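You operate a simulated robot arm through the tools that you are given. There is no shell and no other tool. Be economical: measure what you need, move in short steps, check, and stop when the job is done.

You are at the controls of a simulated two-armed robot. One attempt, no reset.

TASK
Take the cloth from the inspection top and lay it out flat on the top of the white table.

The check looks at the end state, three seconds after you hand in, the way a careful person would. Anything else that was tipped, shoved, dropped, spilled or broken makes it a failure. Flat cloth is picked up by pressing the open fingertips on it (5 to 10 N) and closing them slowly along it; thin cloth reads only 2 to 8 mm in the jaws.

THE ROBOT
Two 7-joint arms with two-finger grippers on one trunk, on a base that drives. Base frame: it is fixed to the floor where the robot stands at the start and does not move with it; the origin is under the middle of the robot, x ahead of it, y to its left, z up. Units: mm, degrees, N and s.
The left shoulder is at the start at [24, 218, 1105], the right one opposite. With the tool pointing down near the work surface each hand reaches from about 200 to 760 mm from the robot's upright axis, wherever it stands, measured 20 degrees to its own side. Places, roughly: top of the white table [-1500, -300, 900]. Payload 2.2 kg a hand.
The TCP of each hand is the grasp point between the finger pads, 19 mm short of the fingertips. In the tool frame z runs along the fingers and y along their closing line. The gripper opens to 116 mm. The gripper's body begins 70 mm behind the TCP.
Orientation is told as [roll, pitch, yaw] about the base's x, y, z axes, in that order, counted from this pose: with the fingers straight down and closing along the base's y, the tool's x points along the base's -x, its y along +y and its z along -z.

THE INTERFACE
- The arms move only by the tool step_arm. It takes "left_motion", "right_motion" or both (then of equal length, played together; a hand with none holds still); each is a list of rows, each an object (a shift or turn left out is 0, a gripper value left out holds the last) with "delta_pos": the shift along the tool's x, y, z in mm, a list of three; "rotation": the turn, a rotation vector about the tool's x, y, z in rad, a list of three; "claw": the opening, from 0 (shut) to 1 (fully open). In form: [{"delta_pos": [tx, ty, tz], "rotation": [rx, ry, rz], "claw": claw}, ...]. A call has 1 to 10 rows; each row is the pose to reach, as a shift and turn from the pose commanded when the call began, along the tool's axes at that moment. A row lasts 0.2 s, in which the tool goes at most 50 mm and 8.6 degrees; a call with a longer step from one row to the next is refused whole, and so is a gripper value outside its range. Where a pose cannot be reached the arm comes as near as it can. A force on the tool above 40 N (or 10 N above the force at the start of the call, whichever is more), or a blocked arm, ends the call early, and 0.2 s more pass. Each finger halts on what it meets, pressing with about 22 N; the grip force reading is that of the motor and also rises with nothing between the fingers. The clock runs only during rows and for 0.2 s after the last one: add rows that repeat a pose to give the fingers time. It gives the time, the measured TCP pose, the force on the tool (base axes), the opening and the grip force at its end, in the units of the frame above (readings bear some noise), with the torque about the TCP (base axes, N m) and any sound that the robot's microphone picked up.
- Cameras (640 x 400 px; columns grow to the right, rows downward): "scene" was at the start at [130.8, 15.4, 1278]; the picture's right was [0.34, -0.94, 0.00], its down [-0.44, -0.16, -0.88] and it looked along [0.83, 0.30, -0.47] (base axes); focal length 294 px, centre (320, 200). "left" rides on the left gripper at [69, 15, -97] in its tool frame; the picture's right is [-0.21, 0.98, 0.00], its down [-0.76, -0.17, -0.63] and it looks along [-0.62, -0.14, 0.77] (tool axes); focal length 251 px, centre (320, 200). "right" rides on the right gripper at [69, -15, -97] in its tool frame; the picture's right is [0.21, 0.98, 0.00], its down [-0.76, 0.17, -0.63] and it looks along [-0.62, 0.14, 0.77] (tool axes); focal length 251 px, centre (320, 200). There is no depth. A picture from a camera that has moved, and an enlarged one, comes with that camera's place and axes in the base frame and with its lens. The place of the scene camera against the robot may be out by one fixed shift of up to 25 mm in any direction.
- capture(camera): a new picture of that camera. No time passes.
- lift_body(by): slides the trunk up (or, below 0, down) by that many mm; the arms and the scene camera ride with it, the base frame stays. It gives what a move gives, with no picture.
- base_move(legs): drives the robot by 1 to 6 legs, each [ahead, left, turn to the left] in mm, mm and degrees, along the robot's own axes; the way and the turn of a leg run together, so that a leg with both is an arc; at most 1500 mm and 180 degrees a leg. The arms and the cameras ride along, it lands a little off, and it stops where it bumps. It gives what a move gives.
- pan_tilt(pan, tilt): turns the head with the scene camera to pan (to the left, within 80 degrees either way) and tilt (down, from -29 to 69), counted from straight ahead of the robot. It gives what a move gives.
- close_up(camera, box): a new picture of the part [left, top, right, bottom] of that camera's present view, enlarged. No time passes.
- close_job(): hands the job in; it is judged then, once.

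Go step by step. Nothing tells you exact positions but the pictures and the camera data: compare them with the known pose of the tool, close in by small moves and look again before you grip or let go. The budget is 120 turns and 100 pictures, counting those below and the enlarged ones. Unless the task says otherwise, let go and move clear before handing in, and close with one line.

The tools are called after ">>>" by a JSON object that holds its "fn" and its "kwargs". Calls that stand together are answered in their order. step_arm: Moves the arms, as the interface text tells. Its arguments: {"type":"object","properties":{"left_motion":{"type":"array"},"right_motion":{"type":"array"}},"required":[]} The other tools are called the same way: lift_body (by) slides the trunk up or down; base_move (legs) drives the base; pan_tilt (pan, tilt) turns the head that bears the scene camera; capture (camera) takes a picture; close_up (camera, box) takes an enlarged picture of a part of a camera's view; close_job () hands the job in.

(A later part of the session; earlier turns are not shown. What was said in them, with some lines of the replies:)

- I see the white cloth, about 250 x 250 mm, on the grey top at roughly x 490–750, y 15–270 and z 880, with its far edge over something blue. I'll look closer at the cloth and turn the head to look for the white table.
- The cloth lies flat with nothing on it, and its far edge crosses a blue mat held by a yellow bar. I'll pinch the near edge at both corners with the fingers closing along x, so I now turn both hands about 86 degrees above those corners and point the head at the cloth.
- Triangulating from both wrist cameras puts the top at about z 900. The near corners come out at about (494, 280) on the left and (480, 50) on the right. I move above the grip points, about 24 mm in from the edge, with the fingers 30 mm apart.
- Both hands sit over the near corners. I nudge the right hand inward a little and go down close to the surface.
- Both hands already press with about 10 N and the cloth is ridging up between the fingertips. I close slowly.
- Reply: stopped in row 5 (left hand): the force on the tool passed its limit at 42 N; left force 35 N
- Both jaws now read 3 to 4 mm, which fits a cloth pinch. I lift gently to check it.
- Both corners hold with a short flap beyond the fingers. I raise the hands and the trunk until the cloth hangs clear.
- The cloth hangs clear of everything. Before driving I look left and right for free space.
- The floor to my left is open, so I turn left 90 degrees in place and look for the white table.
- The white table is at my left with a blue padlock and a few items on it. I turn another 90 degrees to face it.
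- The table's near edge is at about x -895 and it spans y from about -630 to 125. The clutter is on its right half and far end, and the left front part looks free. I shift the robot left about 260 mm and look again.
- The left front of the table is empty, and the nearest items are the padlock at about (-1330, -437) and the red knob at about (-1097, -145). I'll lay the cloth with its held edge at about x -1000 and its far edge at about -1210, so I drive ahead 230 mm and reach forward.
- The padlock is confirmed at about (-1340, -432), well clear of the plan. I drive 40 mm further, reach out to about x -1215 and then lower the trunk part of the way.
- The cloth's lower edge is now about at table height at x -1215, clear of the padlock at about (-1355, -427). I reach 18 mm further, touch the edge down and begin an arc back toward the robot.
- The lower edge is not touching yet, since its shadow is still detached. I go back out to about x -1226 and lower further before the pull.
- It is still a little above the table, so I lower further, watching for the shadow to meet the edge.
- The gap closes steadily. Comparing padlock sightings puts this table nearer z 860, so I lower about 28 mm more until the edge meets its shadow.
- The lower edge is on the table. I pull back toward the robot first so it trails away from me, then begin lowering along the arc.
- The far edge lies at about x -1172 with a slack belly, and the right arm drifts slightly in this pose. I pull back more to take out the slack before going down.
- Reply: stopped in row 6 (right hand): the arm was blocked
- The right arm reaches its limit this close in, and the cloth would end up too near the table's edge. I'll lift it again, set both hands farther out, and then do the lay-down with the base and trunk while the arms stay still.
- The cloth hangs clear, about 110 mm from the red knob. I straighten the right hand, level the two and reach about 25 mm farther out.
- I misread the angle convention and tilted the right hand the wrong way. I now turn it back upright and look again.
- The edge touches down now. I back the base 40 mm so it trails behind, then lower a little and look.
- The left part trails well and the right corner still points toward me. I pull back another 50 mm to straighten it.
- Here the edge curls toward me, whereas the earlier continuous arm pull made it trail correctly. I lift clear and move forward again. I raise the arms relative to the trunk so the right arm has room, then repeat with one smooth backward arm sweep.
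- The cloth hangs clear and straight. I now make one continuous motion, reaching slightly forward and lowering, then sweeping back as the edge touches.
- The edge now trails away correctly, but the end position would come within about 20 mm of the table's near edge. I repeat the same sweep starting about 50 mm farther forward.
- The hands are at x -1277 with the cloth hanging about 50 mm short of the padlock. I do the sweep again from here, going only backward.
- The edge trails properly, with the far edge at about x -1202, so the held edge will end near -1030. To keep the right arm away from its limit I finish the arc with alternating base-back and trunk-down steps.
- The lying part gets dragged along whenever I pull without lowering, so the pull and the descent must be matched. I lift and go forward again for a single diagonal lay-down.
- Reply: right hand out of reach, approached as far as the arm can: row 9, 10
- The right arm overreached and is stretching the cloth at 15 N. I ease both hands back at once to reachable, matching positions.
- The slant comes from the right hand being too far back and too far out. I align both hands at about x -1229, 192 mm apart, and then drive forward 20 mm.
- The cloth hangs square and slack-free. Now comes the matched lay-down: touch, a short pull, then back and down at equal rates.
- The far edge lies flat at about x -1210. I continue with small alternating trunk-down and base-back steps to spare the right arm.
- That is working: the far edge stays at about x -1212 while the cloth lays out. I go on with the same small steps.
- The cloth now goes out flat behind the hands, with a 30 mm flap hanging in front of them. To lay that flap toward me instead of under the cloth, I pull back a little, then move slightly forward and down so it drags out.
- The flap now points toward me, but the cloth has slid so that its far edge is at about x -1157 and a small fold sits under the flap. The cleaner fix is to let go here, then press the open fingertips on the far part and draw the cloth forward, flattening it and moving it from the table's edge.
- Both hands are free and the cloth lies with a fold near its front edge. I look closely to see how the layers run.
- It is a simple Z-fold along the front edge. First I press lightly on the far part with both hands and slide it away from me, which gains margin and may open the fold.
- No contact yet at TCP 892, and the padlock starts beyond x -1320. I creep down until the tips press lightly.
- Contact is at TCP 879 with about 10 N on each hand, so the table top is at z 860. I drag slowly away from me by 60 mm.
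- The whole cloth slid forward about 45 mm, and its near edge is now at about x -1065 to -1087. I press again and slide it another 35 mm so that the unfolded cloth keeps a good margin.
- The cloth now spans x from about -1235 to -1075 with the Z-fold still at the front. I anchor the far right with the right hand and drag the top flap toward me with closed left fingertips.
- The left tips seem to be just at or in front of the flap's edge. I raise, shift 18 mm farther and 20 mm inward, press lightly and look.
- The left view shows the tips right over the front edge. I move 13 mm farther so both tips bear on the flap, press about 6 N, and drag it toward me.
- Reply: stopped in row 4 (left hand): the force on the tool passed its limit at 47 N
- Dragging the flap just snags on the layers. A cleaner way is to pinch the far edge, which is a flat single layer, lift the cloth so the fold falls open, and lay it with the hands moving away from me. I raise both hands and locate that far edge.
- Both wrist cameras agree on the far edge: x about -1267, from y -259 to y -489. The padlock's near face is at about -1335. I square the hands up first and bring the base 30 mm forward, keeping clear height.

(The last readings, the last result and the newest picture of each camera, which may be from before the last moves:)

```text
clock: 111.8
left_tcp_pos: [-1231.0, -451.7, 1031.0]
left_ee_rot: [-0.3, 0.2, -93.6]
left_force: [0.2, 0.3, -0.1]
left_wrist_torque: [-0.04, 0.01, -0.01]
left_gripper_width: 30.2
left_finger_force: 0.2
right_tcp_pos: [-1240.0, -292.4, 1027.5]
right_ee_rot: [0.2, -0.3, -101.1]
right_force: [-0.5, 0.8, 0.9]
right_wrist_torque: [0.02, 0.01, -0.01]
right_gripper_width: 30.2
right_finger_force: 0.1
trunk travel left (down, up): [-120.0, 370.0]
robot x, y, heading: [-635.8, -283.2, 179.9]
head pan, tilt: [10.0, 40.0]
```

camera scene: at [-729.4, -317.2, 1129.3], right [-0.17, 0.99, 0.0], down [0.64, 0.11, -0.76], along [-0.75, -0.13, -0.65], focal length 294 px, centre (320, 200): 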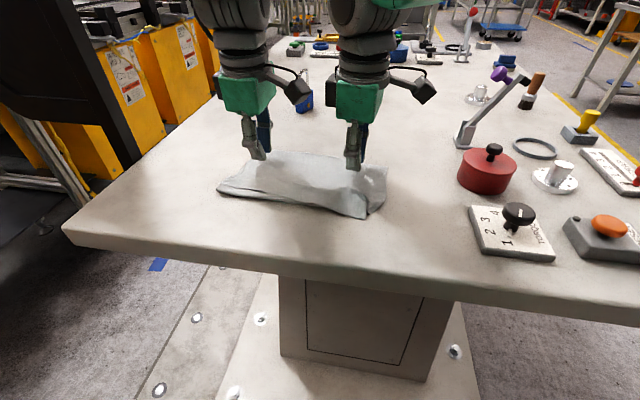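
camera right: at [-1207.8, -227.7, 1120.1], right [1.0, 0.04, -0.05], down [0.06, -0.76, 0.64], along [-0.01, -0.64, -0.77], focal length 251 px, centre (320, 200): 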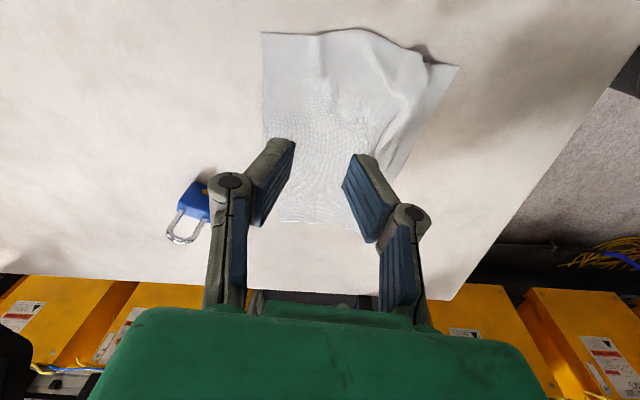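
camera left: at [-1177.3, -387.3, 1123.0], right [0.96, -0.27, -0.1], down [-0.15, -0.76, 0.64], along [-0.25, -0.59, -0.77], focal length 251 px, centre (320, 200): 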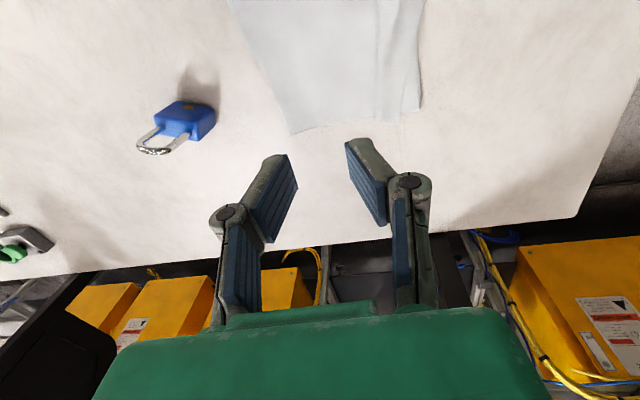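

Both hands are upright now. I move over the far corners and go down to about 20 mm above the table.

>>> {"fn": "step_arm", "kwargs": {"left_motion": [{"delta_pos": [-10, -7, 20]}, {"delta_pos": [-19, -14, 50]}, {"delta_pos": [-19, -14, 80]}, {"delta_pos": [-19, -14, 105]}, {"delta_pos": [-19, -14, 122]}, {"delta_pos": [-19, -14, 131]}, {"delta_pos": [-19, -14, 131]}], "right_motion": [{"delta_pos": [6, -5, 20]}, {"delta_pos": [11, -10, 50]}, {"delta_pos": [11, -10, 80]}, {"delta_pos": [11, -10, 105]}, {"delta_pos": [11, -10, 120]}, {"delta_pos": [11, -10, 127]}, {"delta_pos": [11, -10, 127]}]}}

>>> {"fn": "capture", "kwargs": {"camera": "right"}}

>>> {"fn": "capture", "kwargs": {"camera": "left"}}

```text
clock: 113.4
left_tcp_pos: [-1249.0, -469.9, 899.5]
left_ee_rot: [-0.2, 0.1, -93.6]
left_force: [0.0, 0.1, -0.4]
left_wrist_torque: [-0.01, -0.01, -0.03]
left_gripper_width: 29.9
left_finger_force: 0.1
right_tcp_pos: [-1242.4, -286.8, 897.1]
right_ee_rot: [0.0, 0.2, -100.3]
right_force: [-0.6, 0.3, 0.5]
right_wrist_torque: [0.0, 0.04, -0.01]
right_gripper_width: 30.2
right_finger_force: 0.0
trunk travel left (down, up): [-120.0, 370.0]
robot x, y, heading: [-637.5, -287.7, 179.8]
head pan, tilt: [10.0, 40.0]
```

```text
15 pictures are left
camera right: at [-1246.9, -215.9, 992.6], right [1.0, 0.04, 0.0], down [0.03, -0.78, 0.63], along [0.02, -0.63, -0.78], focal length 251 px, centre (320, 200)
```

right: 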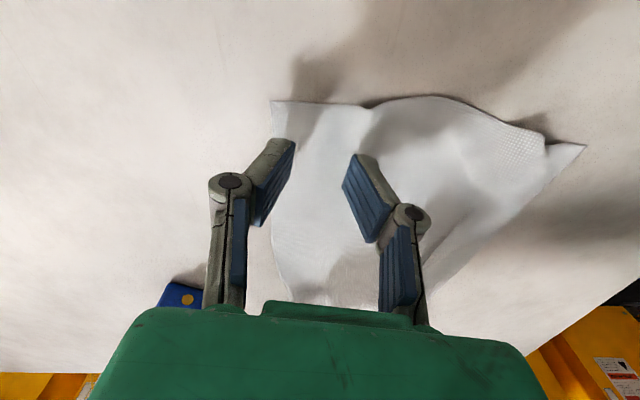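

```text
14 pictures are left
camera left: at [-1229.1, -402.5, 994.7], right [0.96, -0.28, 0.0], down [-0.21, -0.75, 0.63], along [-0.18, -0.61, -0.78], focal length 251 px, centre (320, 200)
```

left: 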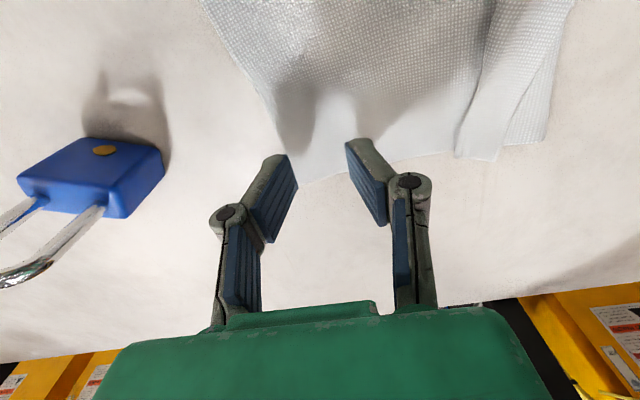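

The right hand is 28 mm and the left 20 mm inside the far edge, which is good. I press down lightly.

>>> {"fn": "step_arm", "kwargs": {"left_motion": [{"delta_pos": [0, 0, 8]}, {"delta_pos": [0, 0, 14]}, {"delta_pos": [0, 0, 18]}, {"delta_pos": [0, 0, 20]}, {"delta_pos": [0, 0, 20]}], "right_motion": [{"delta_pos": [4, -5, 6]}, {"delta_pos": [4, -5, 11]}, {"delta_pos": [4, -5, 15]}, {"delta_pos": [4, -5, 17]}, {"delta_pos": [4, -5, 17]}]}}

```text
clock: 114.6
left_tcp_pos: [-1246.6, -469.2, 879.0]
left_ee_rot: [-0.4, 0.2, -93.6]
left_force: [0.4, -0.1, 9.2]
left_wrist_torque: [-0.04, -0.01, -0.02]
left_gripper_width: 32.3
left_finger_force: 0.0
right_tcp_pos: [-1249.1, -279.8, 881.2]
right_ee_rot: [0.0, 0.1, -100.3]
right_force: [-0.3, -0.8, 7.2]
right_wrist_torque: [0.02, 0.02, 0.05]
right_gripper_width: 30.3
right_finger_force: 0.0
trunk travel left (down, up): [-120.0, 370.0]
robot x, y, heading: [-634.7, -283.9, 179.6]
head pan, tilt: [10.0, 40.0]
```

Both tips press with 7 to 9 N. I close slowly.

>>> {"fn": "step_arm", "kwargs": {"left_motion": [{"claw": 0.23}, {"claw": 0.2}, {"claw": 0.17}, {"claw": 0.14}, {"claw": 0.11}, {"claw": 0.08}, {"claw": 0.05}, {"claw": 0.02}, {"claw": 0}, {"claw": 0}], "right_motion": [{"claw": 0.23}, {"claw": 0.2}, {"claw": 0.17}, {"claw": 0.14}, {"claw": 0.11}, {"claw": 0.08}, {"claw": 0.05}, {"claw": 0.02}, {"claw": 0}, {"claw": 0}]}}

>>> {"fn": "capture", "kwargs": {"camera": "left"}}

```text
clock: 116.8
left_tcp_pos: [-1246.7, -469.6, 880.9]
left_ee_rot: [-0.4, 0.1, -93.6]
left_force: [-2.3, -0.8, 13.4]
left_wrist_torque: [-0.07, -0.11, -0.04]
left_gripper_width: 3.2
left_finger_force: 22.0
right_tcp_pos: [-1248.4, -280.5, 880.3]
right_ee_rot: [0.1, 0.1, -100.2]
right_force: [0.0, -0.6, 4.6]
right_wrist_torque: [0.02, 0.02, -0.02]
right_gripper_width: 3.3
right_finger_force: 21.6
trunk travel left (down, up): [-120.0, 370.0]
robot x, y, heading: [-634.6, -283.9, 179.7]
head pan, tilt: [10.0, 40.0]
```

```text
13 pictures are left
camera left: at [-1227.6, -402.2, 976.0], right [0.96, -0.28, -0.01], down [-0.21, -0.75, 0.63], along [-0.18, -0.61, -0.78], focal length 251 px, centre (320, 200)
```

left: 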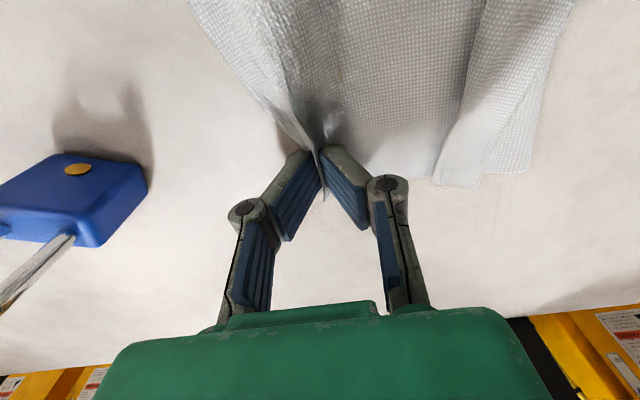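

Both pinches read 3 mm with only a short flap. I lift with the trunk in two stages, backing off between them so nothing swings near the padlock.

>>> {"fn": "lift_body", "kwargs": {"by": 110}}

>>> {"fn": "base_move", "kwargs": {"legs": [[-110, 0, 0]]}}

>>> {"fn": "lift_body", "kwargs": {"by": 120}}

>>> {"fn": "capture", "kwargs": {"camera": "scene"}}

```text
clock: 118.2
left_tcp_pos: [-1246.7, -469.7, 987.6]
left_ee_rot: [-0.2, 0.2, -93.6]
left_force: [0.1, 1.0, -0.9]
left_wrist_torque: [-0.02, -0.03, -0.02]
left_gripper_width: 3.3
left_finger_force: 21.9
right_tcp_pos: [-1249.5, -281.0, 987.7]
right_ee_rot: [0.1, 0.3, -100.2]
right_force: [0.0, -0.1, 0.0]
right_wrist_torque: [0.0, 0.03, -0.06]
right_gripper_width: 3.3
right_finger_force: 22.1
trunk travel left (down, up): [-230.0, 260.0]
robot x, y, heading: [-631.1, -284.4, 179.6]
head pan, tilt: [10.0, 40.0]
```

```text
clock: 119.4
left_tcp_pos: [-1139.1, -470.2, 989.0]
left_ee_rot: [-0.4, 0.2, -93.8]
left_force: [0.8, 0.0, 0.7]
left_wrist_torque: [0.04, 0.02, 0.0]
left_gripper_width: 3.5
left_finger_force: 22.2
right_tcp_pos: [-1138.3, -281.0, 990.0]
right_ee_rot: [0.0, 0.2, -100.6]
right_force: [1.2, 0.9, 0.2]
right_wrist_torque: [-0.05, 0.06, -0.01]
right_gripper_width: 3.5
right_finger_force: 22.2
trunk travel left (down, up): [-230.0, 260.0]
robot x, y, heading: [-525.1, -288.4, 179.4]
head pan, tilt: [10.0, 40.0]
```

```text
clock: 120.9
left_tcp_pos: [-1135.8, -468.5, 1111.0]
left_ee_rot: [-0.4, 0.2, -93.9]
left_force: [-0.1, -0.1, -0.2]
left_wrist_torque: [0.02, -0.02, -0.01]
left_gripper_width: 3.3
left_finger_force: 22.3
right_tcp_pos: [-1137.6, -280.3, 1111.0]
right_ee_rot: [-0.1, 0.3, -100.5]
right_force: [-2.3, -0.3, 1.2]
right_wrist_torque: [0.04, 0.04, 0.03]
right_gripper_width: 3.8
right_finger_force: 25.0
trunk travel left (down, up): [-350.0, 140.0]
robot x, y, heading: [-525.5, -284.9, 179.2]
head pan, tilt: [10.0, 40.0]
```

```text
12 pictures are left
camera scene: at [-653.2, -317.5, 1359.0], right [-0.16, 0.99, 0.0], down [0.64, 0.11, -0.76], along [-0.75, -0.13, -0.65], focal length 294 px, centre (320, 200)
```

scene: 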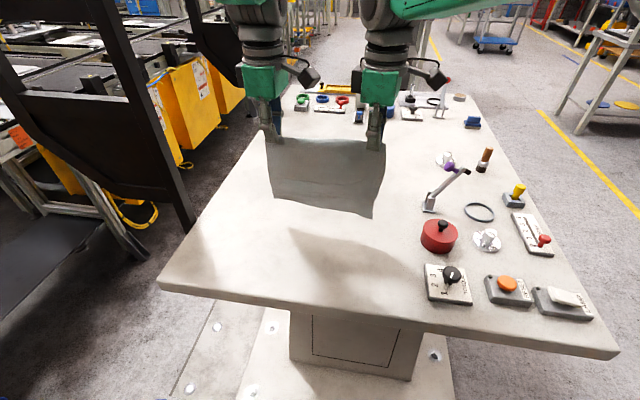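

The cloth is fully open and hangs square. I set the start: base back 40 mm and hands drawn in to about x -985, just inside the table's near edge, so it can be laid with the hands moving away from me.

>>> {"fn": "base_move", "kwargs": {"legs": [[-40, 0, 0.6]]}}

>>> {"fn": "step_arm", "kwargs": {"left_motion": [{"delta_pos": [1, 13, 0]}, {"delta_pos": [2, 26, 0]}, {"delta_pos": [3, 39, 0]}, {"delta_pos": [4, 52, 0]}, {"delta_pos": [5, 65, 0]}, {"delta_pos": [6, 78, 0]}, {"delta_pos": [7, 91, 0]}, {"delta_pos": [7, 102, 0]}, {"delta_pos": [7, 107, 0]}, {"delta_pos": [7, 107, 0]}], "right_motion": [{"delta_pos": [2, 13, 0]}, {"delta_pos": [5, 26, 0]}, {"delta_pos": [7, 38, 0]}, {"delta_pos": [10, 51, 0]}, {"delta_pos": [12, 64, 0]}, {"delta_pos": [14, 77, 0]}, {"delta_pos": [17, 90, 0]}, {"delta_pos": [19, 101, 0]}, {"delta_pos": [20, 106, 0]}, {"delta_pos": [20, 106, 0]}]}}

>>> {"fn": "capture", "kwargs": {"camera": "scene"}}

```text
clock: 121.8
left_tcp_pos: [-1097.7, -475.5, 1107.7]
left_ee_rot: [-0.2, 0.2, -93.1]
left_force: [-0.6, -0.2, 0.3]
left_wrist_torque: [0.01, -0.05, 0.01]
left_gripper_width: 3.4
left_finger_force: 22.2
right_tcp_pos: [-1100.5, -286.3, 1107.1]
right_ee_rot: [0.0, 0.3, -99.9]
right_force: [-0.8, 0.5, 0.2]
right_wrist_torque: [-0.02, -0.06, 0.01]
right_gripper_width: 3.1
right_finger_force: 21.3
trunk travel left (down, up): [-350.0, 140.0]
robot x, y, heading: [-484.6, -289.5, -179.9]
head pan, tilt: [10.0, 40.0]
```

```text
clock: 124.0
left_tcp_pos: [-981.7, -473.6, 1112.6]
left_ee_rot: [-0.6, 0.1, -93.2]
left_force: [-0.7, 0.6, -0.5]
left_wrist_torque: [0.01, 0.05, -0.01]
left_gripper_width: 3.2
left_finger_force: 21.9
right_tcp_pos: [-982.7, -286.2, 1114.1]
right_ee_rot: [-0.5, 0.1, -100.0]
right_force: [0.6, 0.6, 0.1]
right_wrist_torque: [-0.03, 0.01, 0.02]
right_gripper_width: 3.2
right_finger_force: 19.8
trunk travel left (down, up): [-350.0, 140.0]
robot x, y, heading: [-485.7, -286.7, -180.0]
head pan, tilt: [10.0, 40.0]
```

```text
11 pictures are left
camera scene: at [-611.3, -318.8, 1359.2], right [-0.17, 0.98, 0.0], down [0.64, 0.11, -0.76], along [-0.75, -0.13, -0.65], focal length 294 px, centre (320, 200)
```

scene: 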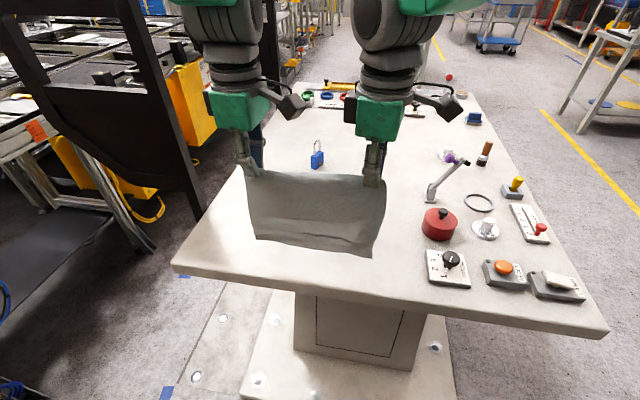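

The bottom edge hangs just over the table, inside its near edge. I sweep away from me: touch, short forward pull, then forward and down at equal rates.

>>> {"fn": "step_arm", "kwargs": {"left_motion": [{"delta_pos": [0, 0, 10]}, {"delta_pos": [0, 0, 20]}, {"delta_pos": [0, -5, 28]}, {"delta_pos": [-1, -17, 36]}, {"delta_pos": [-2, -31, 44]}, {"delta_pos": [-3, -45, 54]}, {"delta_pos": [-3, -59, 66]}, {"delta_pos": [-4, -73, 80]}, {"delta_pos": [-5, -87, 94]}, {"delta_pos": [-5, -99, 106]}], "right_motion": [{"delta_pos": [0, 0, 11]}, {"delta_pos": [0, 0, 21]}, {"delta_pos": [-1, -4, 29]}, {"delta_pos": [-3, -16, 37]}, {"delta_pos": [-5, -30, 45]}, {"delta_pos": [-8, -44, 55]}, {"delta_pos": [-10, -58, 67]}, {"delta_pos": [-13, -72, 81]}, {"delta_pos": [-15, -86, 95]}, {"delta_pos": [-17, -97, 107]}]}}

>>> {"fn": "close_up", "kwargs": {"camera": "scene", "box": [160, 100, 480, 320]}}

```text
clock: 126.2
left_tcp_pos: [-1083.4, -473.7, 1007.6]
left_ee_rot: [-0.7, 0.1, -93.2]
left_force: [-0.5, 0.5, 0.6]
left_wrist_torque: [0.01, 0.01, -0.01]
left_gripper_width: 3.1
left_finger_force: 22.1
right_tcp_pos: [-1084.7, -286.1, 1006.4]
right_ee_rot: [-0.5, 0.2, -99.9]
right_force: [0.3, -1.1, 0.5]
right_wrist_torque: [0.02, 0.02, 0.03]
right_gripper_width: 3.2
right_finger_force: 22.3
trunk travel left (down, up): [-350.0, 140.0]
robot x, y, heading: [-487.4, -288.2, -180.1]
head pan, tilt: [10.0, 40.0]
```

```text
1.82 times, centred on (320, 210) of scene
camera zoom: at [-614.3, -319.2, 1358.9], right [-0.17, 0.98, 0.0], down [0.64, 0.11, -0.76], along [-0.75, -0.13, -0.65], focal length 535 px, centre (320, 182)
```

zoom: 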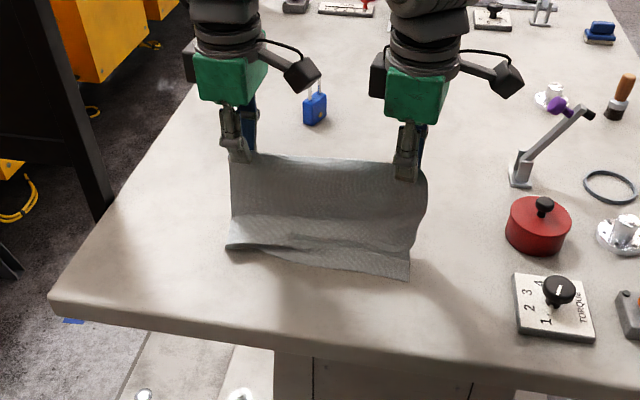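

The cloth trails toward me and lies flat from its near edge. I continue with alternating trunk-down and base-forward steps.

>>> {"fn": "lift_body", "kwargs": {"by": -25}}

>>> {"fn": "base_move", "kwargs": {"legs": [[26, 0, 0]]}}

>>> {"fn": "lift_body", "kwargs": {"by": -25}}

>>> {"fn": "base_move", "kwargs": {"legs": [[26, 0, 0]]}}

>>> {"fn": "lift_body", "kwargs": {"by": -25}}

>>> {"fn": "base_move", "kwargs": {"legs": [[28, 0, 0]]}}

>>> {"fn": "close_up", "kwargs": {"camera": "scene", "box": [160, 70, 480, 290]}}

```text
clock: 126.9
left_tcp_pos: [-1080.7, -473.2, 984.7]
left_ee_rot: [-0.9, 0.1, -93.2]
left_force: [-0.6, -1.2, 0.7]
left_wrist_torque: [-0.04, 0.03, -0.02]
left_gripper_width: 3.1
left_finger_force: 22.4
right_tcp_pos: [-1082.1, -286.0, 982.5]
right_ee_rot: [-0.4, 0.1, -100.0]
right_force: [0.1, -0.2, -0.6]
right_wrist_torque: [0.0, 0.04, 0.0]
right_gripper_width: 3.4
right_finger_force: 20.3
trunk travel left (down, up): [-325.0, 165.0]
robot x, y, heading: [-485.6, -284.9, -180.1]
head pan, tilt: [10.0, 40.0]
```

```text
clock: 127.8
left_tcp_pos: [-1105.0, -472.3, 985.2]
left_ee_rot: [-1.0, 0.1, -93.2]
left_force: [0.9, -0.3, -0.1]
left_wrist_torque: [-0.02, 0.02, 0.01]
left_gripper_width: 3.4
left_finger_force: 22.0
right_tcp_pos: [-1106.9, -285.6, 983.9]
right_ee_rot: [-0.7, 0.1, -99.9]
right_force: [-1.7, 0.2, 0.1]
right_wrist_torque: [-0.02, 0.01, -0.01]
right_gripper_width: 3.2
right_finger_force: 20.8
trunk travel left (down, up): [-325.0, 165.0]
robot x, y, heading: [-512.9, -287.3, -180.1]
head pan, tilt: [10.0, 40.0]
```

```text
clock: 128.5
left_tcp_pos: [-1105.3, -473.0, 961.6]
left_ee_rot: [-0.9, 0.1, -93.2]
left_force: [-0.1, -0.6, 0.8]
left_wrist_torque: [-0.01, -0.04, -0.01]
left_gripper_width: 3.5
left_finger_force: 21.9
right_tcp_pos: [-1107.3, -285.5, 959.1]
right_ee_rot: [-0.7, 0.2, -99.8]
right_force: [-0.4, 0.0, 0.3]
right_wrist_torque: [-0.01, -0.01, -0.03]
right_gripper_width: 3.7
right_finger_force: 24.9
trunk travel left (down, up): [-300.0, 190.0]
robot x, y, heading: [-510.3, -283.0, -180.0]
head pan, tilt: [10.0, 40.0]
```

```text
clock: 129.3
left_tcp_pos: [-1128.8, -471.4, 962.7]
left_ee_rot: [-1.0, 0.1, -93.2]
left_force: [0.3, -0.6, -0.2]
left_wrist_torque: [0.0, 0.01, 0.0]
left_gripper_width: 3.6
left_finger_force: 22.2
right_tcp_pos: [-1130.0, -285.4, 961.9]
right_ee_rot: [-0.8, 0.0, -99.9]
right_force: [0.8, 0.1, -0.5]
right_wrist_torque: [0.0, 0.04, -0.04]
right_gripper_width: 3.4
right_finger_force: 24.1
trunk travel left (down, up): [-300.0, 190.0]
robot x, y, heading: [-535.6, -288.6, -179.8]
head pan, tilt: [10.0, 40.0]
```

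```text
clock: 130.0
left_tcp_pos: [-1126.8, -472.7, 939.5]
left_ee_rot: [-1.2, 0.1, -93.2]
left_force: [-0.1, -0.5, -0.2]
left_wrist_torque: [-0.02, 0.03, 0.0]
left_gripper_width: 3.3
left_finger_force: 21.9
right_tcp_pos: [-1129.7, -285.0, 937.2]
right_ee_rot: [-0.8, 0.0, -99.9]
right_force: [0.9, -0.5, 0.6]
right_wrist_torque: [0.0, 0.0, 0.02]
right_gripper_width: 3.1
right_finger_force: 19.1
trunk travel left (down, up): [-275.0, 215.0]
robot x, y, heading: [-535.5, -285.5, -180.0]
head pan, tilt: [10.0, 40.0]
```

```text
clock: 130.8
left_tcp_pos: [-1152.6, -471.1, 939.3]
left_ee_rot: [-1.3, 0.2, -93.2]
left_force: [-0.2, -1.0, 0.0]
left_wrist_torque: [0.01, -0.04, 0.0]
left_gripper_width: 3.5
left_finger_force: 22.3
right_tcp_pos: [-1155.5, -285.3, 938.2]
right_ee_rot: [-0.8, 0.0, -99.9]
right_force: [0.0, -0.2, -0.7]
right_wrist_torque: [-0.01, -0.01, 0.0]
right_gripper_width: 3.0
right_finger_force: 19.9
trunk travel left (down, up): [-275.0, 215.0]
robot x, y, heading: [-560.4, -287.3, -180.0]
head pan, tilt: [10.0, 40.0]
```

```text
1.82 times, centred on (320, 180) of scene
camera zoom: at [-688.1, -318.7, 1284.5], right [-0.17, 0.98, 0.0], down [0.63, 0.11, -0.76], along [-0.75, -0.13, -0.64], focal length 535 px, centre (320, 236)
```

zoom: 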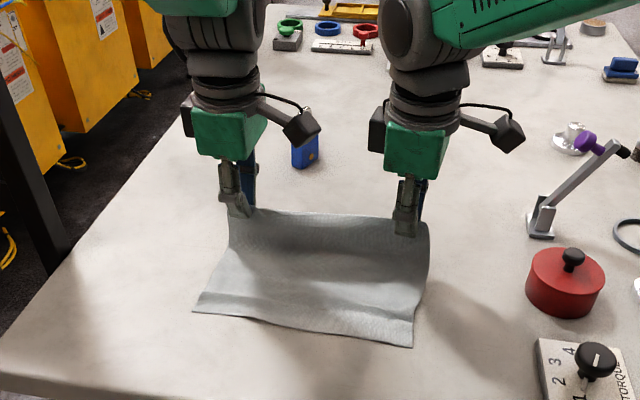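

The cloth is flat near me with its front edge steady at about x -1060. I do two more step pairs.

>>> {"fn": "lift_body", "kwargs": {"by": -20}}

>>> {"fn": "base_move", "kwargs": {"legs": [[30, 0, 0]]}}

>>> {"fn": "lift_body", "kwargs": {"by": -18}}

>>> {"fn": "base_move", "kwargs": {"legs": [[32, 0, 0]]}}

>>> {"fn": "capture", "kwargs": {"camera": "right"}}

```text
clock: 131.5
left_tcp_pos: [-1152.9, -472.1, 920.6]
left_ee_rot: [-1.3, 0.0, -93.2]
left_force: [-0.3, 0.2, 0.2]
left_wrist_torque: [0.01, -0.03, 0.02]
left_gripper_width: 3.2
left_finger_force: 21.9
right_tcp_pos: [-1153.8, -285.5, 918.6]
right_ee_rot: [-1.0, 0.0, -99.9]
right_force: [-1.1, -0.2, 0.2]
right_wrist_torque: [0.02, 0.02, -0.01]
right_gripper_width: 3.8
right_finger_force: 24.4
trunk travel left (down, up): [-255.0, 235.0]
robot x, y, heading: [-565.1, -285.1, -179.9]
head pan, tilt: [10.0, 40.0]
```

```text
clock: 132.3
left_tcp_pos: [-1179.9, -471.2, 922.0]
left_ee_rot: [-1.3, 0.1, -93.1]
left_force: [-0.3, 0.0, -0.3]
left_wrist_torque: [0.0, -0.01, 0.02]
left_gripper_width: 3.5
left_finger_force: 21.9
right_tcp_pos: [-1182.0, -286.5, 919.4]
right_ee_rot: [-1.0, 0.0, -99.9]
right_force: [0.2, 0.0, 0.1]
right_wrist_torque: [-0.02, 0.0, 0.01]
right_gripper_width: 3.9
right_finger_force: 23.3
trunk travel left (down, up): [-255.0, 235.0]
robot x, y, heading: [-595.5, -291.5, -180.4]
head pan, tilt: [10.0, 40.0]
```

```text
clock: 133.0
left_tcp_pos: [-1180.1, -472.0, 904.7]
left_ee_rot: [-1.5, 0.1, -93.2]
left_force: [-0.4, 0.4, 0.3]
left_wrist_torque: [0.01, 0.0, -0.02]
left_gripper_width: 3.4
left_finger_force: 22.0
right_tcp_pos: [-1180.9, -286.3, 902.9]
right_ee_rot: [-1.2, 0.1, -99.9]
right_force: [-0.4, -0.7, -0.1]
right_wrist_torque: [0.02, 0.04, 0.04]
right_gripper_width: 3.9
right_finger_force: 23.9
trunk travel left (down, up): [-237.0, 253.0]
robot x, y, heading: [-595.5, -287.5, -179.9]
head pan, tilt: [10.0, 40.0]
```

```text
clock: 133.8
left_tcp_pos: [-1210.1, -472.8, 903.6]
left_ee_rot: [-1.5, 0.0, -93.2]
left_force: [-0.3, -0.8, -0.5]
left_wrist_torque: [-0.01, -0.01, 0.02]
left_gripper_width: 3.0
left_finger_force: 22.4
right_tcp_pos: [-1211.2, -285.5, 902.5]
right_ee_rot: [-1.3, 0.1, -100.0]
right_force: [0.2, -0.2, 0.2]
right_wrist_torque: [0.02, 0.04, 0.02]
right_gripper_width: 3.9
right_finger_force: 23.9
trunk travel left (down, up): [-237.0, 253.0]
robot x, y, heading: [-627.7, -285.6, -179.7]
head pan, tilt: [10.0, 40.0]
```

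```text
8 pictures are left
camera right: at [-1212.4, -216.9, 999.1], right [1.0, 0.04, -0.02], down [0.05, -0.78, 0.63], along [0.01, -0.63, -0.78], focal length 251 px, centre (320, 200)
```

right: 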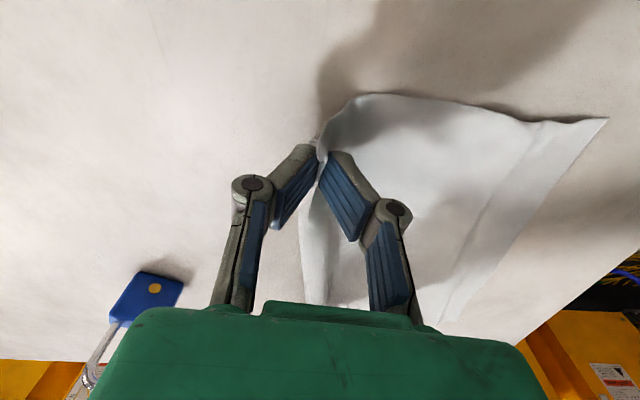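

The front edge is at x -1057 and flat. I take up the remaining slack by moving forward 36 mm just above the table, staying well short of the padlock at -1338, and then set the tips down.

>>> {"fn": "step_arm", "kwargs": {"left_motion": [{"delta_pos": [0, -8, 1]}, {"delta_pos": [-1, -16, 3]}, {"delta_pos": [-2, -24, 5]}, {"delta_pos": [-2, -32, 7]}, {"delta_pos": [-2, -38, 9]}, {"delta_pos": [-2, -39, 13]}, {"delta_pos": [-2, -38, 17]}, {"delta_pos": [-2, -36, 21]}, {"delta_pos": [-2, -36, 22]}], "right_motion": [{"delta_pos": [-1, -8, 1]}, {"delta_pos": [-3, -16, 3]}, {"delta_pos": [-4, -24, 5]}, {"delta_pos": [-6, -31, 7]}, {"delta_pos": [-7, -37, 9]}, {"delta_pos": [-7, -38, 13]}, {"delta_pos": [-7, -37, 17]}, {"delta_pos": [-6, -35, 20]}, {"delta_pos": [-6, -35, 21]}]}}

>>> {"fn": "capture", "kwargs": {"camera": "right"}}

```text
clock: 135.8
left_tcp_pos: [-1243.6, -471.3, 886.5]
left_ee_rot: [-1.6, 0.0, -93.2]
left_force: [-0.7, 0.0, -1.0]
left_wrist_torque: [0.0, -0.02, -0.01]
left_gripper_width: 3.2
left_finger_force: 22.0
right_tcp_pos: [-1244.7, -286.1, 886.1]
right_ee_rot: [-1.3, -0.1, -99.9]
right_force: [0.5, 0.6, 0.4]
right_wrist_torque: [0.01, 0.02, -0.01]
right_gripper_width: 3.3
right_finger_force: 22.1
trunk travel left (down, up): [-237.0, 253.0]
robot x, y, heading: [-625.0, -284.5, -180.0]
head pan, tilt: [10.0, 40.0]
```

```text
7 pictures are left
camera right: at [-1245.5, -216.4, 980.9], right [1.0, 0.04, -0.02], down [0.05, -0.78, 0.63], along [0.01, -0.63, -0.78], focal length 251 px, centre (320, 200)
```

right: 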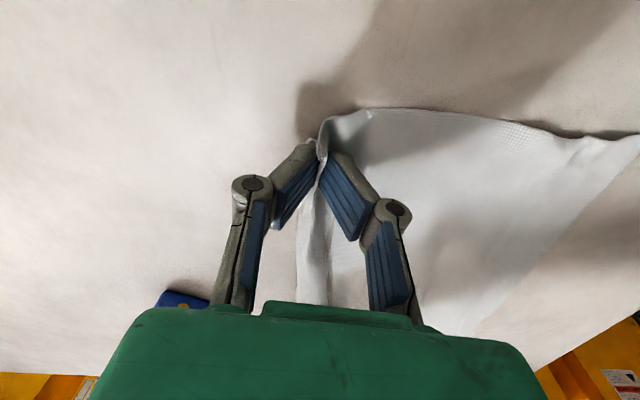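

The slack is nearly gone. I press the tips down lightly and open slowly while pressing, which spreads the pinched ridge flat.

>>> {"fn": "step_arm", "kwargs": {"left_motion": [{"delta_pos": [0, 0, 3]}, {"delta_pos": [0, 0, 6]}, {"delta_pos": [0, 0, 7]}, {"delta_pos": [0, 0, 7], "claw": 0.06}, {"delta_pos": [0, 0, 7], "claw": 0.12}, {"delta_pos": [0, 0, 7], "claw": 0.18}, {"delta_pos": [0, 0, 7], "claw": 0.24}, {"delta_pos": [0, 0, 7], "claw": 0.3}, {"delta_pos": [0, 0, 7], "claw": 0.35}, {"delta_pos": [0, 0, 7], "claw": 0.35}], "right_motion": [{"delta_pos": [0, 0, 3]}, {"delta_pos": [0, 0, 6]}, {"delta_pos": [0, 0, 7]}, {"delta_pos": [0, 0, 7], "claw": 0.06}, {"delta_pos": [0, 0, 7], "claw": 0.12}, {"delta_pos": [0, 0, 7], "claw": 0.18}, {"delta_pos": [0, 0, 7], "claw": 0.24}, {"delta_pos": [0, 0, 7], "claw": 0.3}, {"delta_pos": [0, 0, 7], "claw": 0.35}, {"delta_pos": [0, 0, 7], "claw": 0.35}]}}

>>> {"fn": "step_arm", "kwargs": {"left_motion": [{"delta_pos": [0, 0, -10]}, {"delta_pos": [0, 0, -40]}, {"delta_pos": [0, 0, -80]}, {"delta_pos": [0, 0, -120]}, {"delta_pos": [0, 0, -160]}, {"delta_pos": [0, 0, -160]}], "right_motion": [{"delta_pos": [0, 0, -10]}, {"delta_pos": [0, 0, -40]}, {"delta_pos": [0, 0, -80]}, {"delta_pos": [0, 0, -120]}, {"delta_pos": [0, 0, -160]}, {"delta_pos": [0, 0, -160]}]}}

>>> {"fn": "close_up", "kwargs": {"camera": "scene", "box": [180, 70, 440, 240]}}

```text
clock: 138.0
left_tcp_pos: [-1244.0, -471.1, 880.0]
left_ee_rot: [-1.7, 0.0, -93.2]
left_force: [-1.0, 0.0, 6.9]
left_wrist_torque: [0.02, 0.1, 0.01]
left_gripper_width: 39.1
left_finger_force: 4.0
right_tcp_pos: [-1244.6, -286.4, 877.0]
right_ee_rot: [-1.4, -0.2, -99.9]
right_force: [-0.1, 0.4, 6.4]
right_wrist_torque: [0.0, 0.07, 0.0]
right_gripper_width: 41.8
right_finger_force: 4.3
trunk travel left (down, up): [-237.0, 253.0]
robot x, y, heading: [-626.8, -284.1, -179.9]
head pan, tilt: [10.0, 40.0]
```

```text
clock: 139.4
left_tcp_pos: [-1239.9, -472.9, 1037.9]
left_ee_rot: [-1.5, 0.0, -93.3]
left_force: [-0.4, -0.4, -0.7]
left_wrist_torque: [-0.04, -0.01, 0.0]
left_gripper_width: 40.6
left_finger_force: 0.0
right_tcp_pos: [-1243.6, -289.4, 1036.8]
right_ee_rot: [-1.2, 0.0, -99.9]
right_force: [0.2, 0.2, -0.7]
right_wrist_torque: [0.0, 0.05, 0.0]
right_gripper_width: 40.7
right_finger_force: 0.1
trunk travel left (down, up): [-237.0, 253.0]
robot x, y, heading: [-626.8, -283.6, -180.0]
head pan, tilt: [10.0, 40.0]
```

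```text
2.35 times, centred on (310, 155) of scene
camera zoom: at [-752.8, -319.0, 1245.9], right [-0.17, 0.98, 0.0], down [0.64, 0.11, -0.76], along [-0.75, -0.13, -0.65], focal length 693 px, centre (344, 306)
```

zoom: 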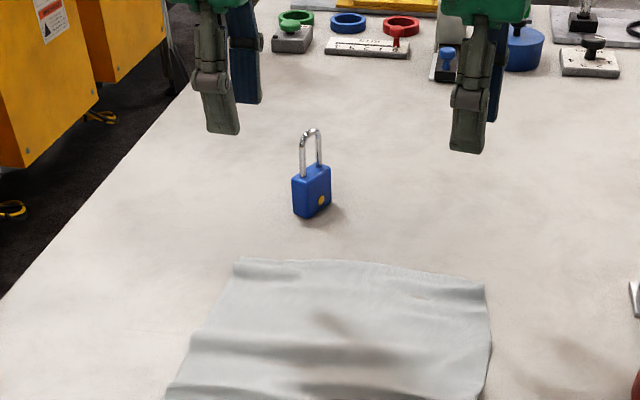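

The far edge lies flat and the padlock is untouched. I look at the whole cloth.

>>> {"fn": "close_up", "kwargs": {"camera": "scene", "box": [190, 140, 450, 310]}}

```text
2.35 times, centred on (320, 225) of scene
camera zoom: at [-752.8, -319.0, 1245.9], right [-0.17, 0.98, 0.0], down [0.64, 0.11, -0.76], along [-0.75, -0.13, -0.65], focal length 693 px, centre (320, 141)
```

zoom: 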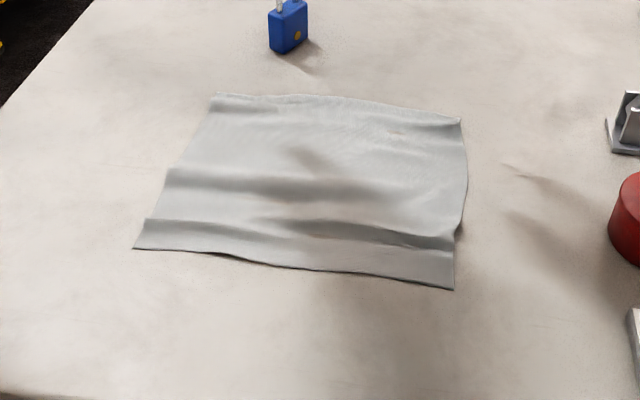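

The cloth is spread out with only gentle waves, roughly 40 mm of slack. I smooth them out by pressing lightly near the front edge with both hands and drawing it toward me, first backing the base for reach.

>>> {"fn": "base_move", "kwargs": {"legs": [[-80, 0, 0]]}}

>>> {"fn": "step_arm", "kwargs": {"left_motion": [{"delta_pos": [0, 20, 10], "claw": 0.1}, {"delta_pos": [0, 45, 40]}, {"delta_pos": [0, 62, 80]}, {"delta_pos": [0, 62, 110]}, {"delta_pos": [0, 62, 132]}, {"delta_pos": [0, 62, 144]}, {"delta_pos": [0, 62, 148]}, {"delta_pos": [0, 62, 148]}], "right_motion": [{"delta_pos": [1, 20, 10], "claw": 0.1}, {"delta_pos": [2, 45, 40]}, {"delta_pos": [3, 65, 80]}, {"delta_pos": [3, 65, 110]}, {"delta_pos": [3, 65, 132]}, {"delta_pos": [3, 65, 144]}, {"delta_pos": [3, 65, 148]}, {"delta_pos": [3, 65, 148]}]}}

>>> {"fn": "capture", "kwargs": {"camera": "left"}}

```text
clock: 140.5
left_tcp_pos: [-1158.0, -473.9, 1039.8]
left_ee_rot: [-1.7, 0.0, -93.2]
left_force: [0.2, 0.3, 0.9]
left_wrist_torque: [0.05, 0.05, 0.01]
left_gripper_width: 40.8
left_finger_force: 0.0
right_tcp_pos: [-1160.3, -289.8, 1038.3]
right_ee_rot: [-1.4, 0.0, -99.7]
right_force: [-0.2, -0.1, 0.2]
right_wrist_torque: [0.02, 0.02, 0.01]
right_gripper_width: 40.6
right_finger_force: 0.2
trunk travel left (down, up): [-237.0, 253.0]
robot x, y, heading: [-545.7, -283.2, -179.7]
head pan, tilt: [10.0, 40.0]
```

```text
clock: 142.3
left_tcp_pos: [-1097.9, -476.6, 890.1]
left_ee_rot: [-2.1, 0.1, -93.2]
left_force: [0.1, -0.9, -0.4]
left_wrist_torque: [0.0, -0.01, -0.01]
left_gripper_width: 11.7
left_finger_force: 0.0
right_tcp_pos: [-1098.3, -297.6, 891.2]
right_ee_rot: [-1.6, -0.1, -99.9]
right_force: [0.4, 0.8, -0.1]
right_wrist_torque: [0.0, -0.02, 0.0]
right_gripper_width: 11.8
right_finger_force: 0.1
trunk travel left (down, up): [-237.0, 253.0]
robot x, y, heading: [-545.4, -287.2, -179.8]
head pan, tilt: [10.0, 40.0]
```

```text
4 pictures are left
camera left: at [-1075.7, -409.1, 985.8], right [0.96, -0.27, -0.03], down [-0.19, -0.75, 0.64], along [-0.2, -0.61, -0.77], focal length 251 px, centre (320, 200)
```

left: 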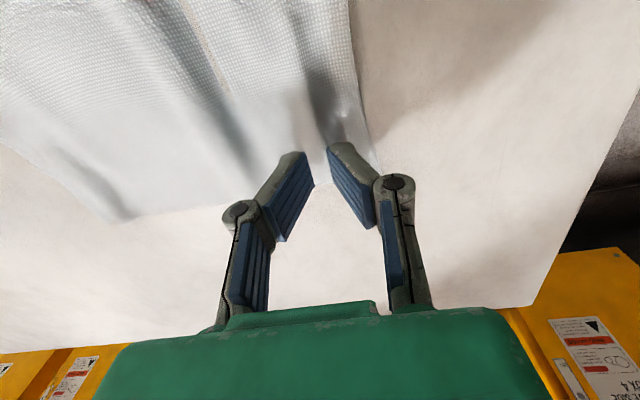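

The left tips are on the cloth about 25 mm inside the front corner. I press about 8 N and draw both hands 35 mm toward me, then lift.

>>> {"fn": "step_arm", "kwargs": {"left_motion": [{"delta_pos": [0, 0, 6]}, {"delta_pos": [0, 0, 10]}, {"delta_pos": [0, 0, 12]}, {"delta_pos": [0, 0, 12]}], "right_motion": [{"delta_pos": [0, 0, 6]}, {"delta_pos": [0, 0, 10]}, {"delta_pos": [0, 0, 12]}, {"delta_pos": [0, 0, 12]}]}}

>>> {"fn": "step_arm", "kwargs": {"left_motion": [{"delta_pos": [0, 5, 0]}, {"delta_pos": [0, 10, 0]}, {"delta_pos": [0, 15, 0]}, {"delta_pos": [1, 20, 0]}, {"delta_pos": [1, 25, 0]}, {"delta_pos": [1, 30, 0]}, {"delta_pos": [2, 35, 0]}, {"delta_pos": [2, 35, -15]}, {"delta_pos": [2, 35, -50]}, {"delta_pos": [2, 35, -95]}], "right_motion": [{"delta_pos": [1, 5, 0]}, {"delta_pos": [2, 10, 0]}, {"delta_pos": [3, 15, 0]}, {"delta_pos": [4, 20, 0]}, {"delta_pos": [5, 25, 0]}, {"delta_pos": [6, 30, 0]}, {"delta_pos": [7, 35, 0]}, {"delta_pos": [7, 35, -15]}, {"delta_pos": [7, 35, -50]}, {"delta_pos": [7, 35, -95]}]}}

>>> {"fn": "lift_body", "kwargs": {"by": 80}}

>>> {"fn": "base_move", "kwargs": {"legs": [[-150, 0, 0]]}}

>>> {"fn": "close_up", "kwargs": {"camera": "scene", "box": [180, 120, 460, 300]}}

```text
clock: 143.3
left_tcp_pos: [-1098.9, -476.5, 880.4]
left_ee_rot: [-2.2, 0.0, -93.2]
left_force: [0.0, 0.0, 5.4]
left_wrist_torque: [0.03, 0.04, 0.01]
left_gripper_width: 11.1
left_finger_force: 0.1
right_tcp_pos: [-1097.7, -295.5, 880.3]
right_ee_rot: [-1.6, 0.0, -99.8]
right_force: [-0.6, -0.5, 4.6]
right_wrist_torque: [-0.05, -0.01, -0.07]
right_gripper_width: 6.7
right_finger_force: 4.2
trunk travel left (down, up): [-237.0, 253.0]
robot x, y, heading: [-544.2, -285.1, -179.9]
head pan, tilt: [10.0, 40.0]
```

```text
clock: 145.5
left_tcp_pos: [-1058.2, -472.8, 978.6]
left_ee_rot: [-2.2, 0.0, -93.3]
left_force: [0.8, -0.2, 0.4]
left_wrist_torque: [-0.02, 0.07, 0.01]
left_gripper_width: 11.5
left_finger_force: 0.1
right_tcp_pos: [-1055.2, -295.7, 975.5]
right_ee_rot: [-1.7, -0.2, -99.8]
right_force: [0.5, -1.0, -0.3]
right_wrist_torque: [-0.04, 0.04, 0.02]
right_gripper_width: 11.5
right_finger_force: 0.0
trunk travel left (down, up): [-237.0, 253.0]
robot x, y, heading: [-540.7, -285.6, -179.9]
head pan, tilt: [10.0, 40.0]
```

```text
clock: 146.6
left_tcp_pos: [-1060.7, -475.9, 1053.9]
left_ee_rot: [-1.9, 0.0, -93.2]
left_force: [0.6, -0.1, -0.8]
left_wrist_torque: [0.03, -0.02, -0.01]
left_gripper_width: 11.8
left_finger_force: 0.0
right_tcp_pos: [-1058.1, -297.7, 1054.0]
right_ee_rot: [-1.6, 0.0, -99.8]
right_force: [-0.5, -0.3, 0.2]
right_wrist_torque: [0.01, 0.0, -0.03]
right_gripper_width: 11.5
right_finger_force: 0.1
trunk travel left (down, up): [-317.0, 173.0]
robot x, y, heading: [-547.5, -285.2, -179.9]
head pan, tilt: [10.0, 40.0]
```

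```text
clock: 148.0
left_tcp_pos: [-910.6, -476.9, 1053.8]
left_ee_rot: [-1.8, 0.0, -93.0]
left_force: [0.0, 1.2, -0.7]
left_wrist_torque: [0.03, 0.01, 0.04]
left_gripper_width: 11.6
left_finger_force: 0.0
right_tcp_pos: [-909.1, -298.0, 1053.8]
right_ee_rot: [-1.5, -0.1, -99.7]
right_force: [0.7, 0.3, -0.4]
right_wrist_torque: [-0.03, 0.0, -0.05]
right_gripper_width: 11.7
right_finger_force: 0.0
trunk travel left (down, up): [-317.0, 173.0]
robot x, y, heading: [-395.7, -286.4, -179.8]
head pan, tilt: [10.0, 40.0]
```

```text
2.22 times, centred on (320, 210) of scene
camera zoom: at [-522.8, -319.0, 1326.0], right [-0.18, 0.98, 0.0], down [0.64, 0.11, -0.76], along [-0.75, -0.13, -0.65], focal length 654 px, centre (320, 178)
```

zoom: 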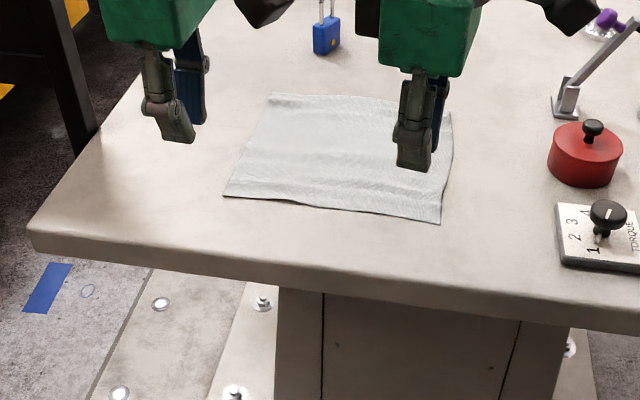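

The cloth now looks flat and well inside the table. I take one enlarged look to confirm.

>>> {"fn": "close_up", "kwargs": {"camera": "scene", "box": [265, 150, 395, 230]}}

```text
4.92 times, centred on (330, 190) of scene
camera zoom: at [-522.8, -319.0, 1326.0], right [-0.18, 0.98, 0.0], down [0.64, 0.11, -0.76], along [-0.75, -0.13, -0.65], focal length 1450 px, centre (271, 249)
```

zoom: 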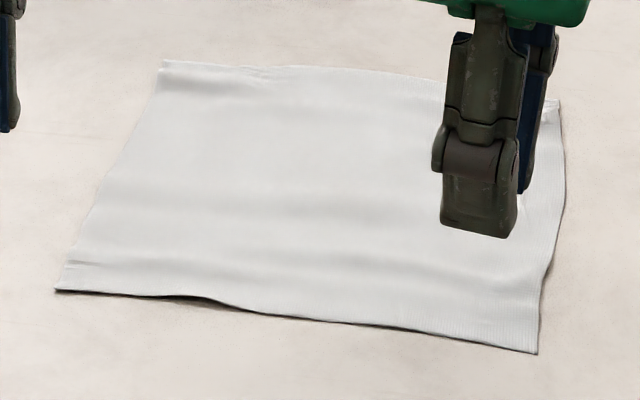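

The cloth lies open, unfolded and flat, with only faint ripples. Nothing else on the table was touched and both hands are clear, so I hand in.

>>> {"fn": "close_job", "kwargs": {}}

```text
The job is handed in.
```

The cloth is laid out flat on the white table, well inside its edges, with only faint ripples left. In the pictures the padlock and the other items on the table look undisturbed. I didn't take a last picture of the inspection top.
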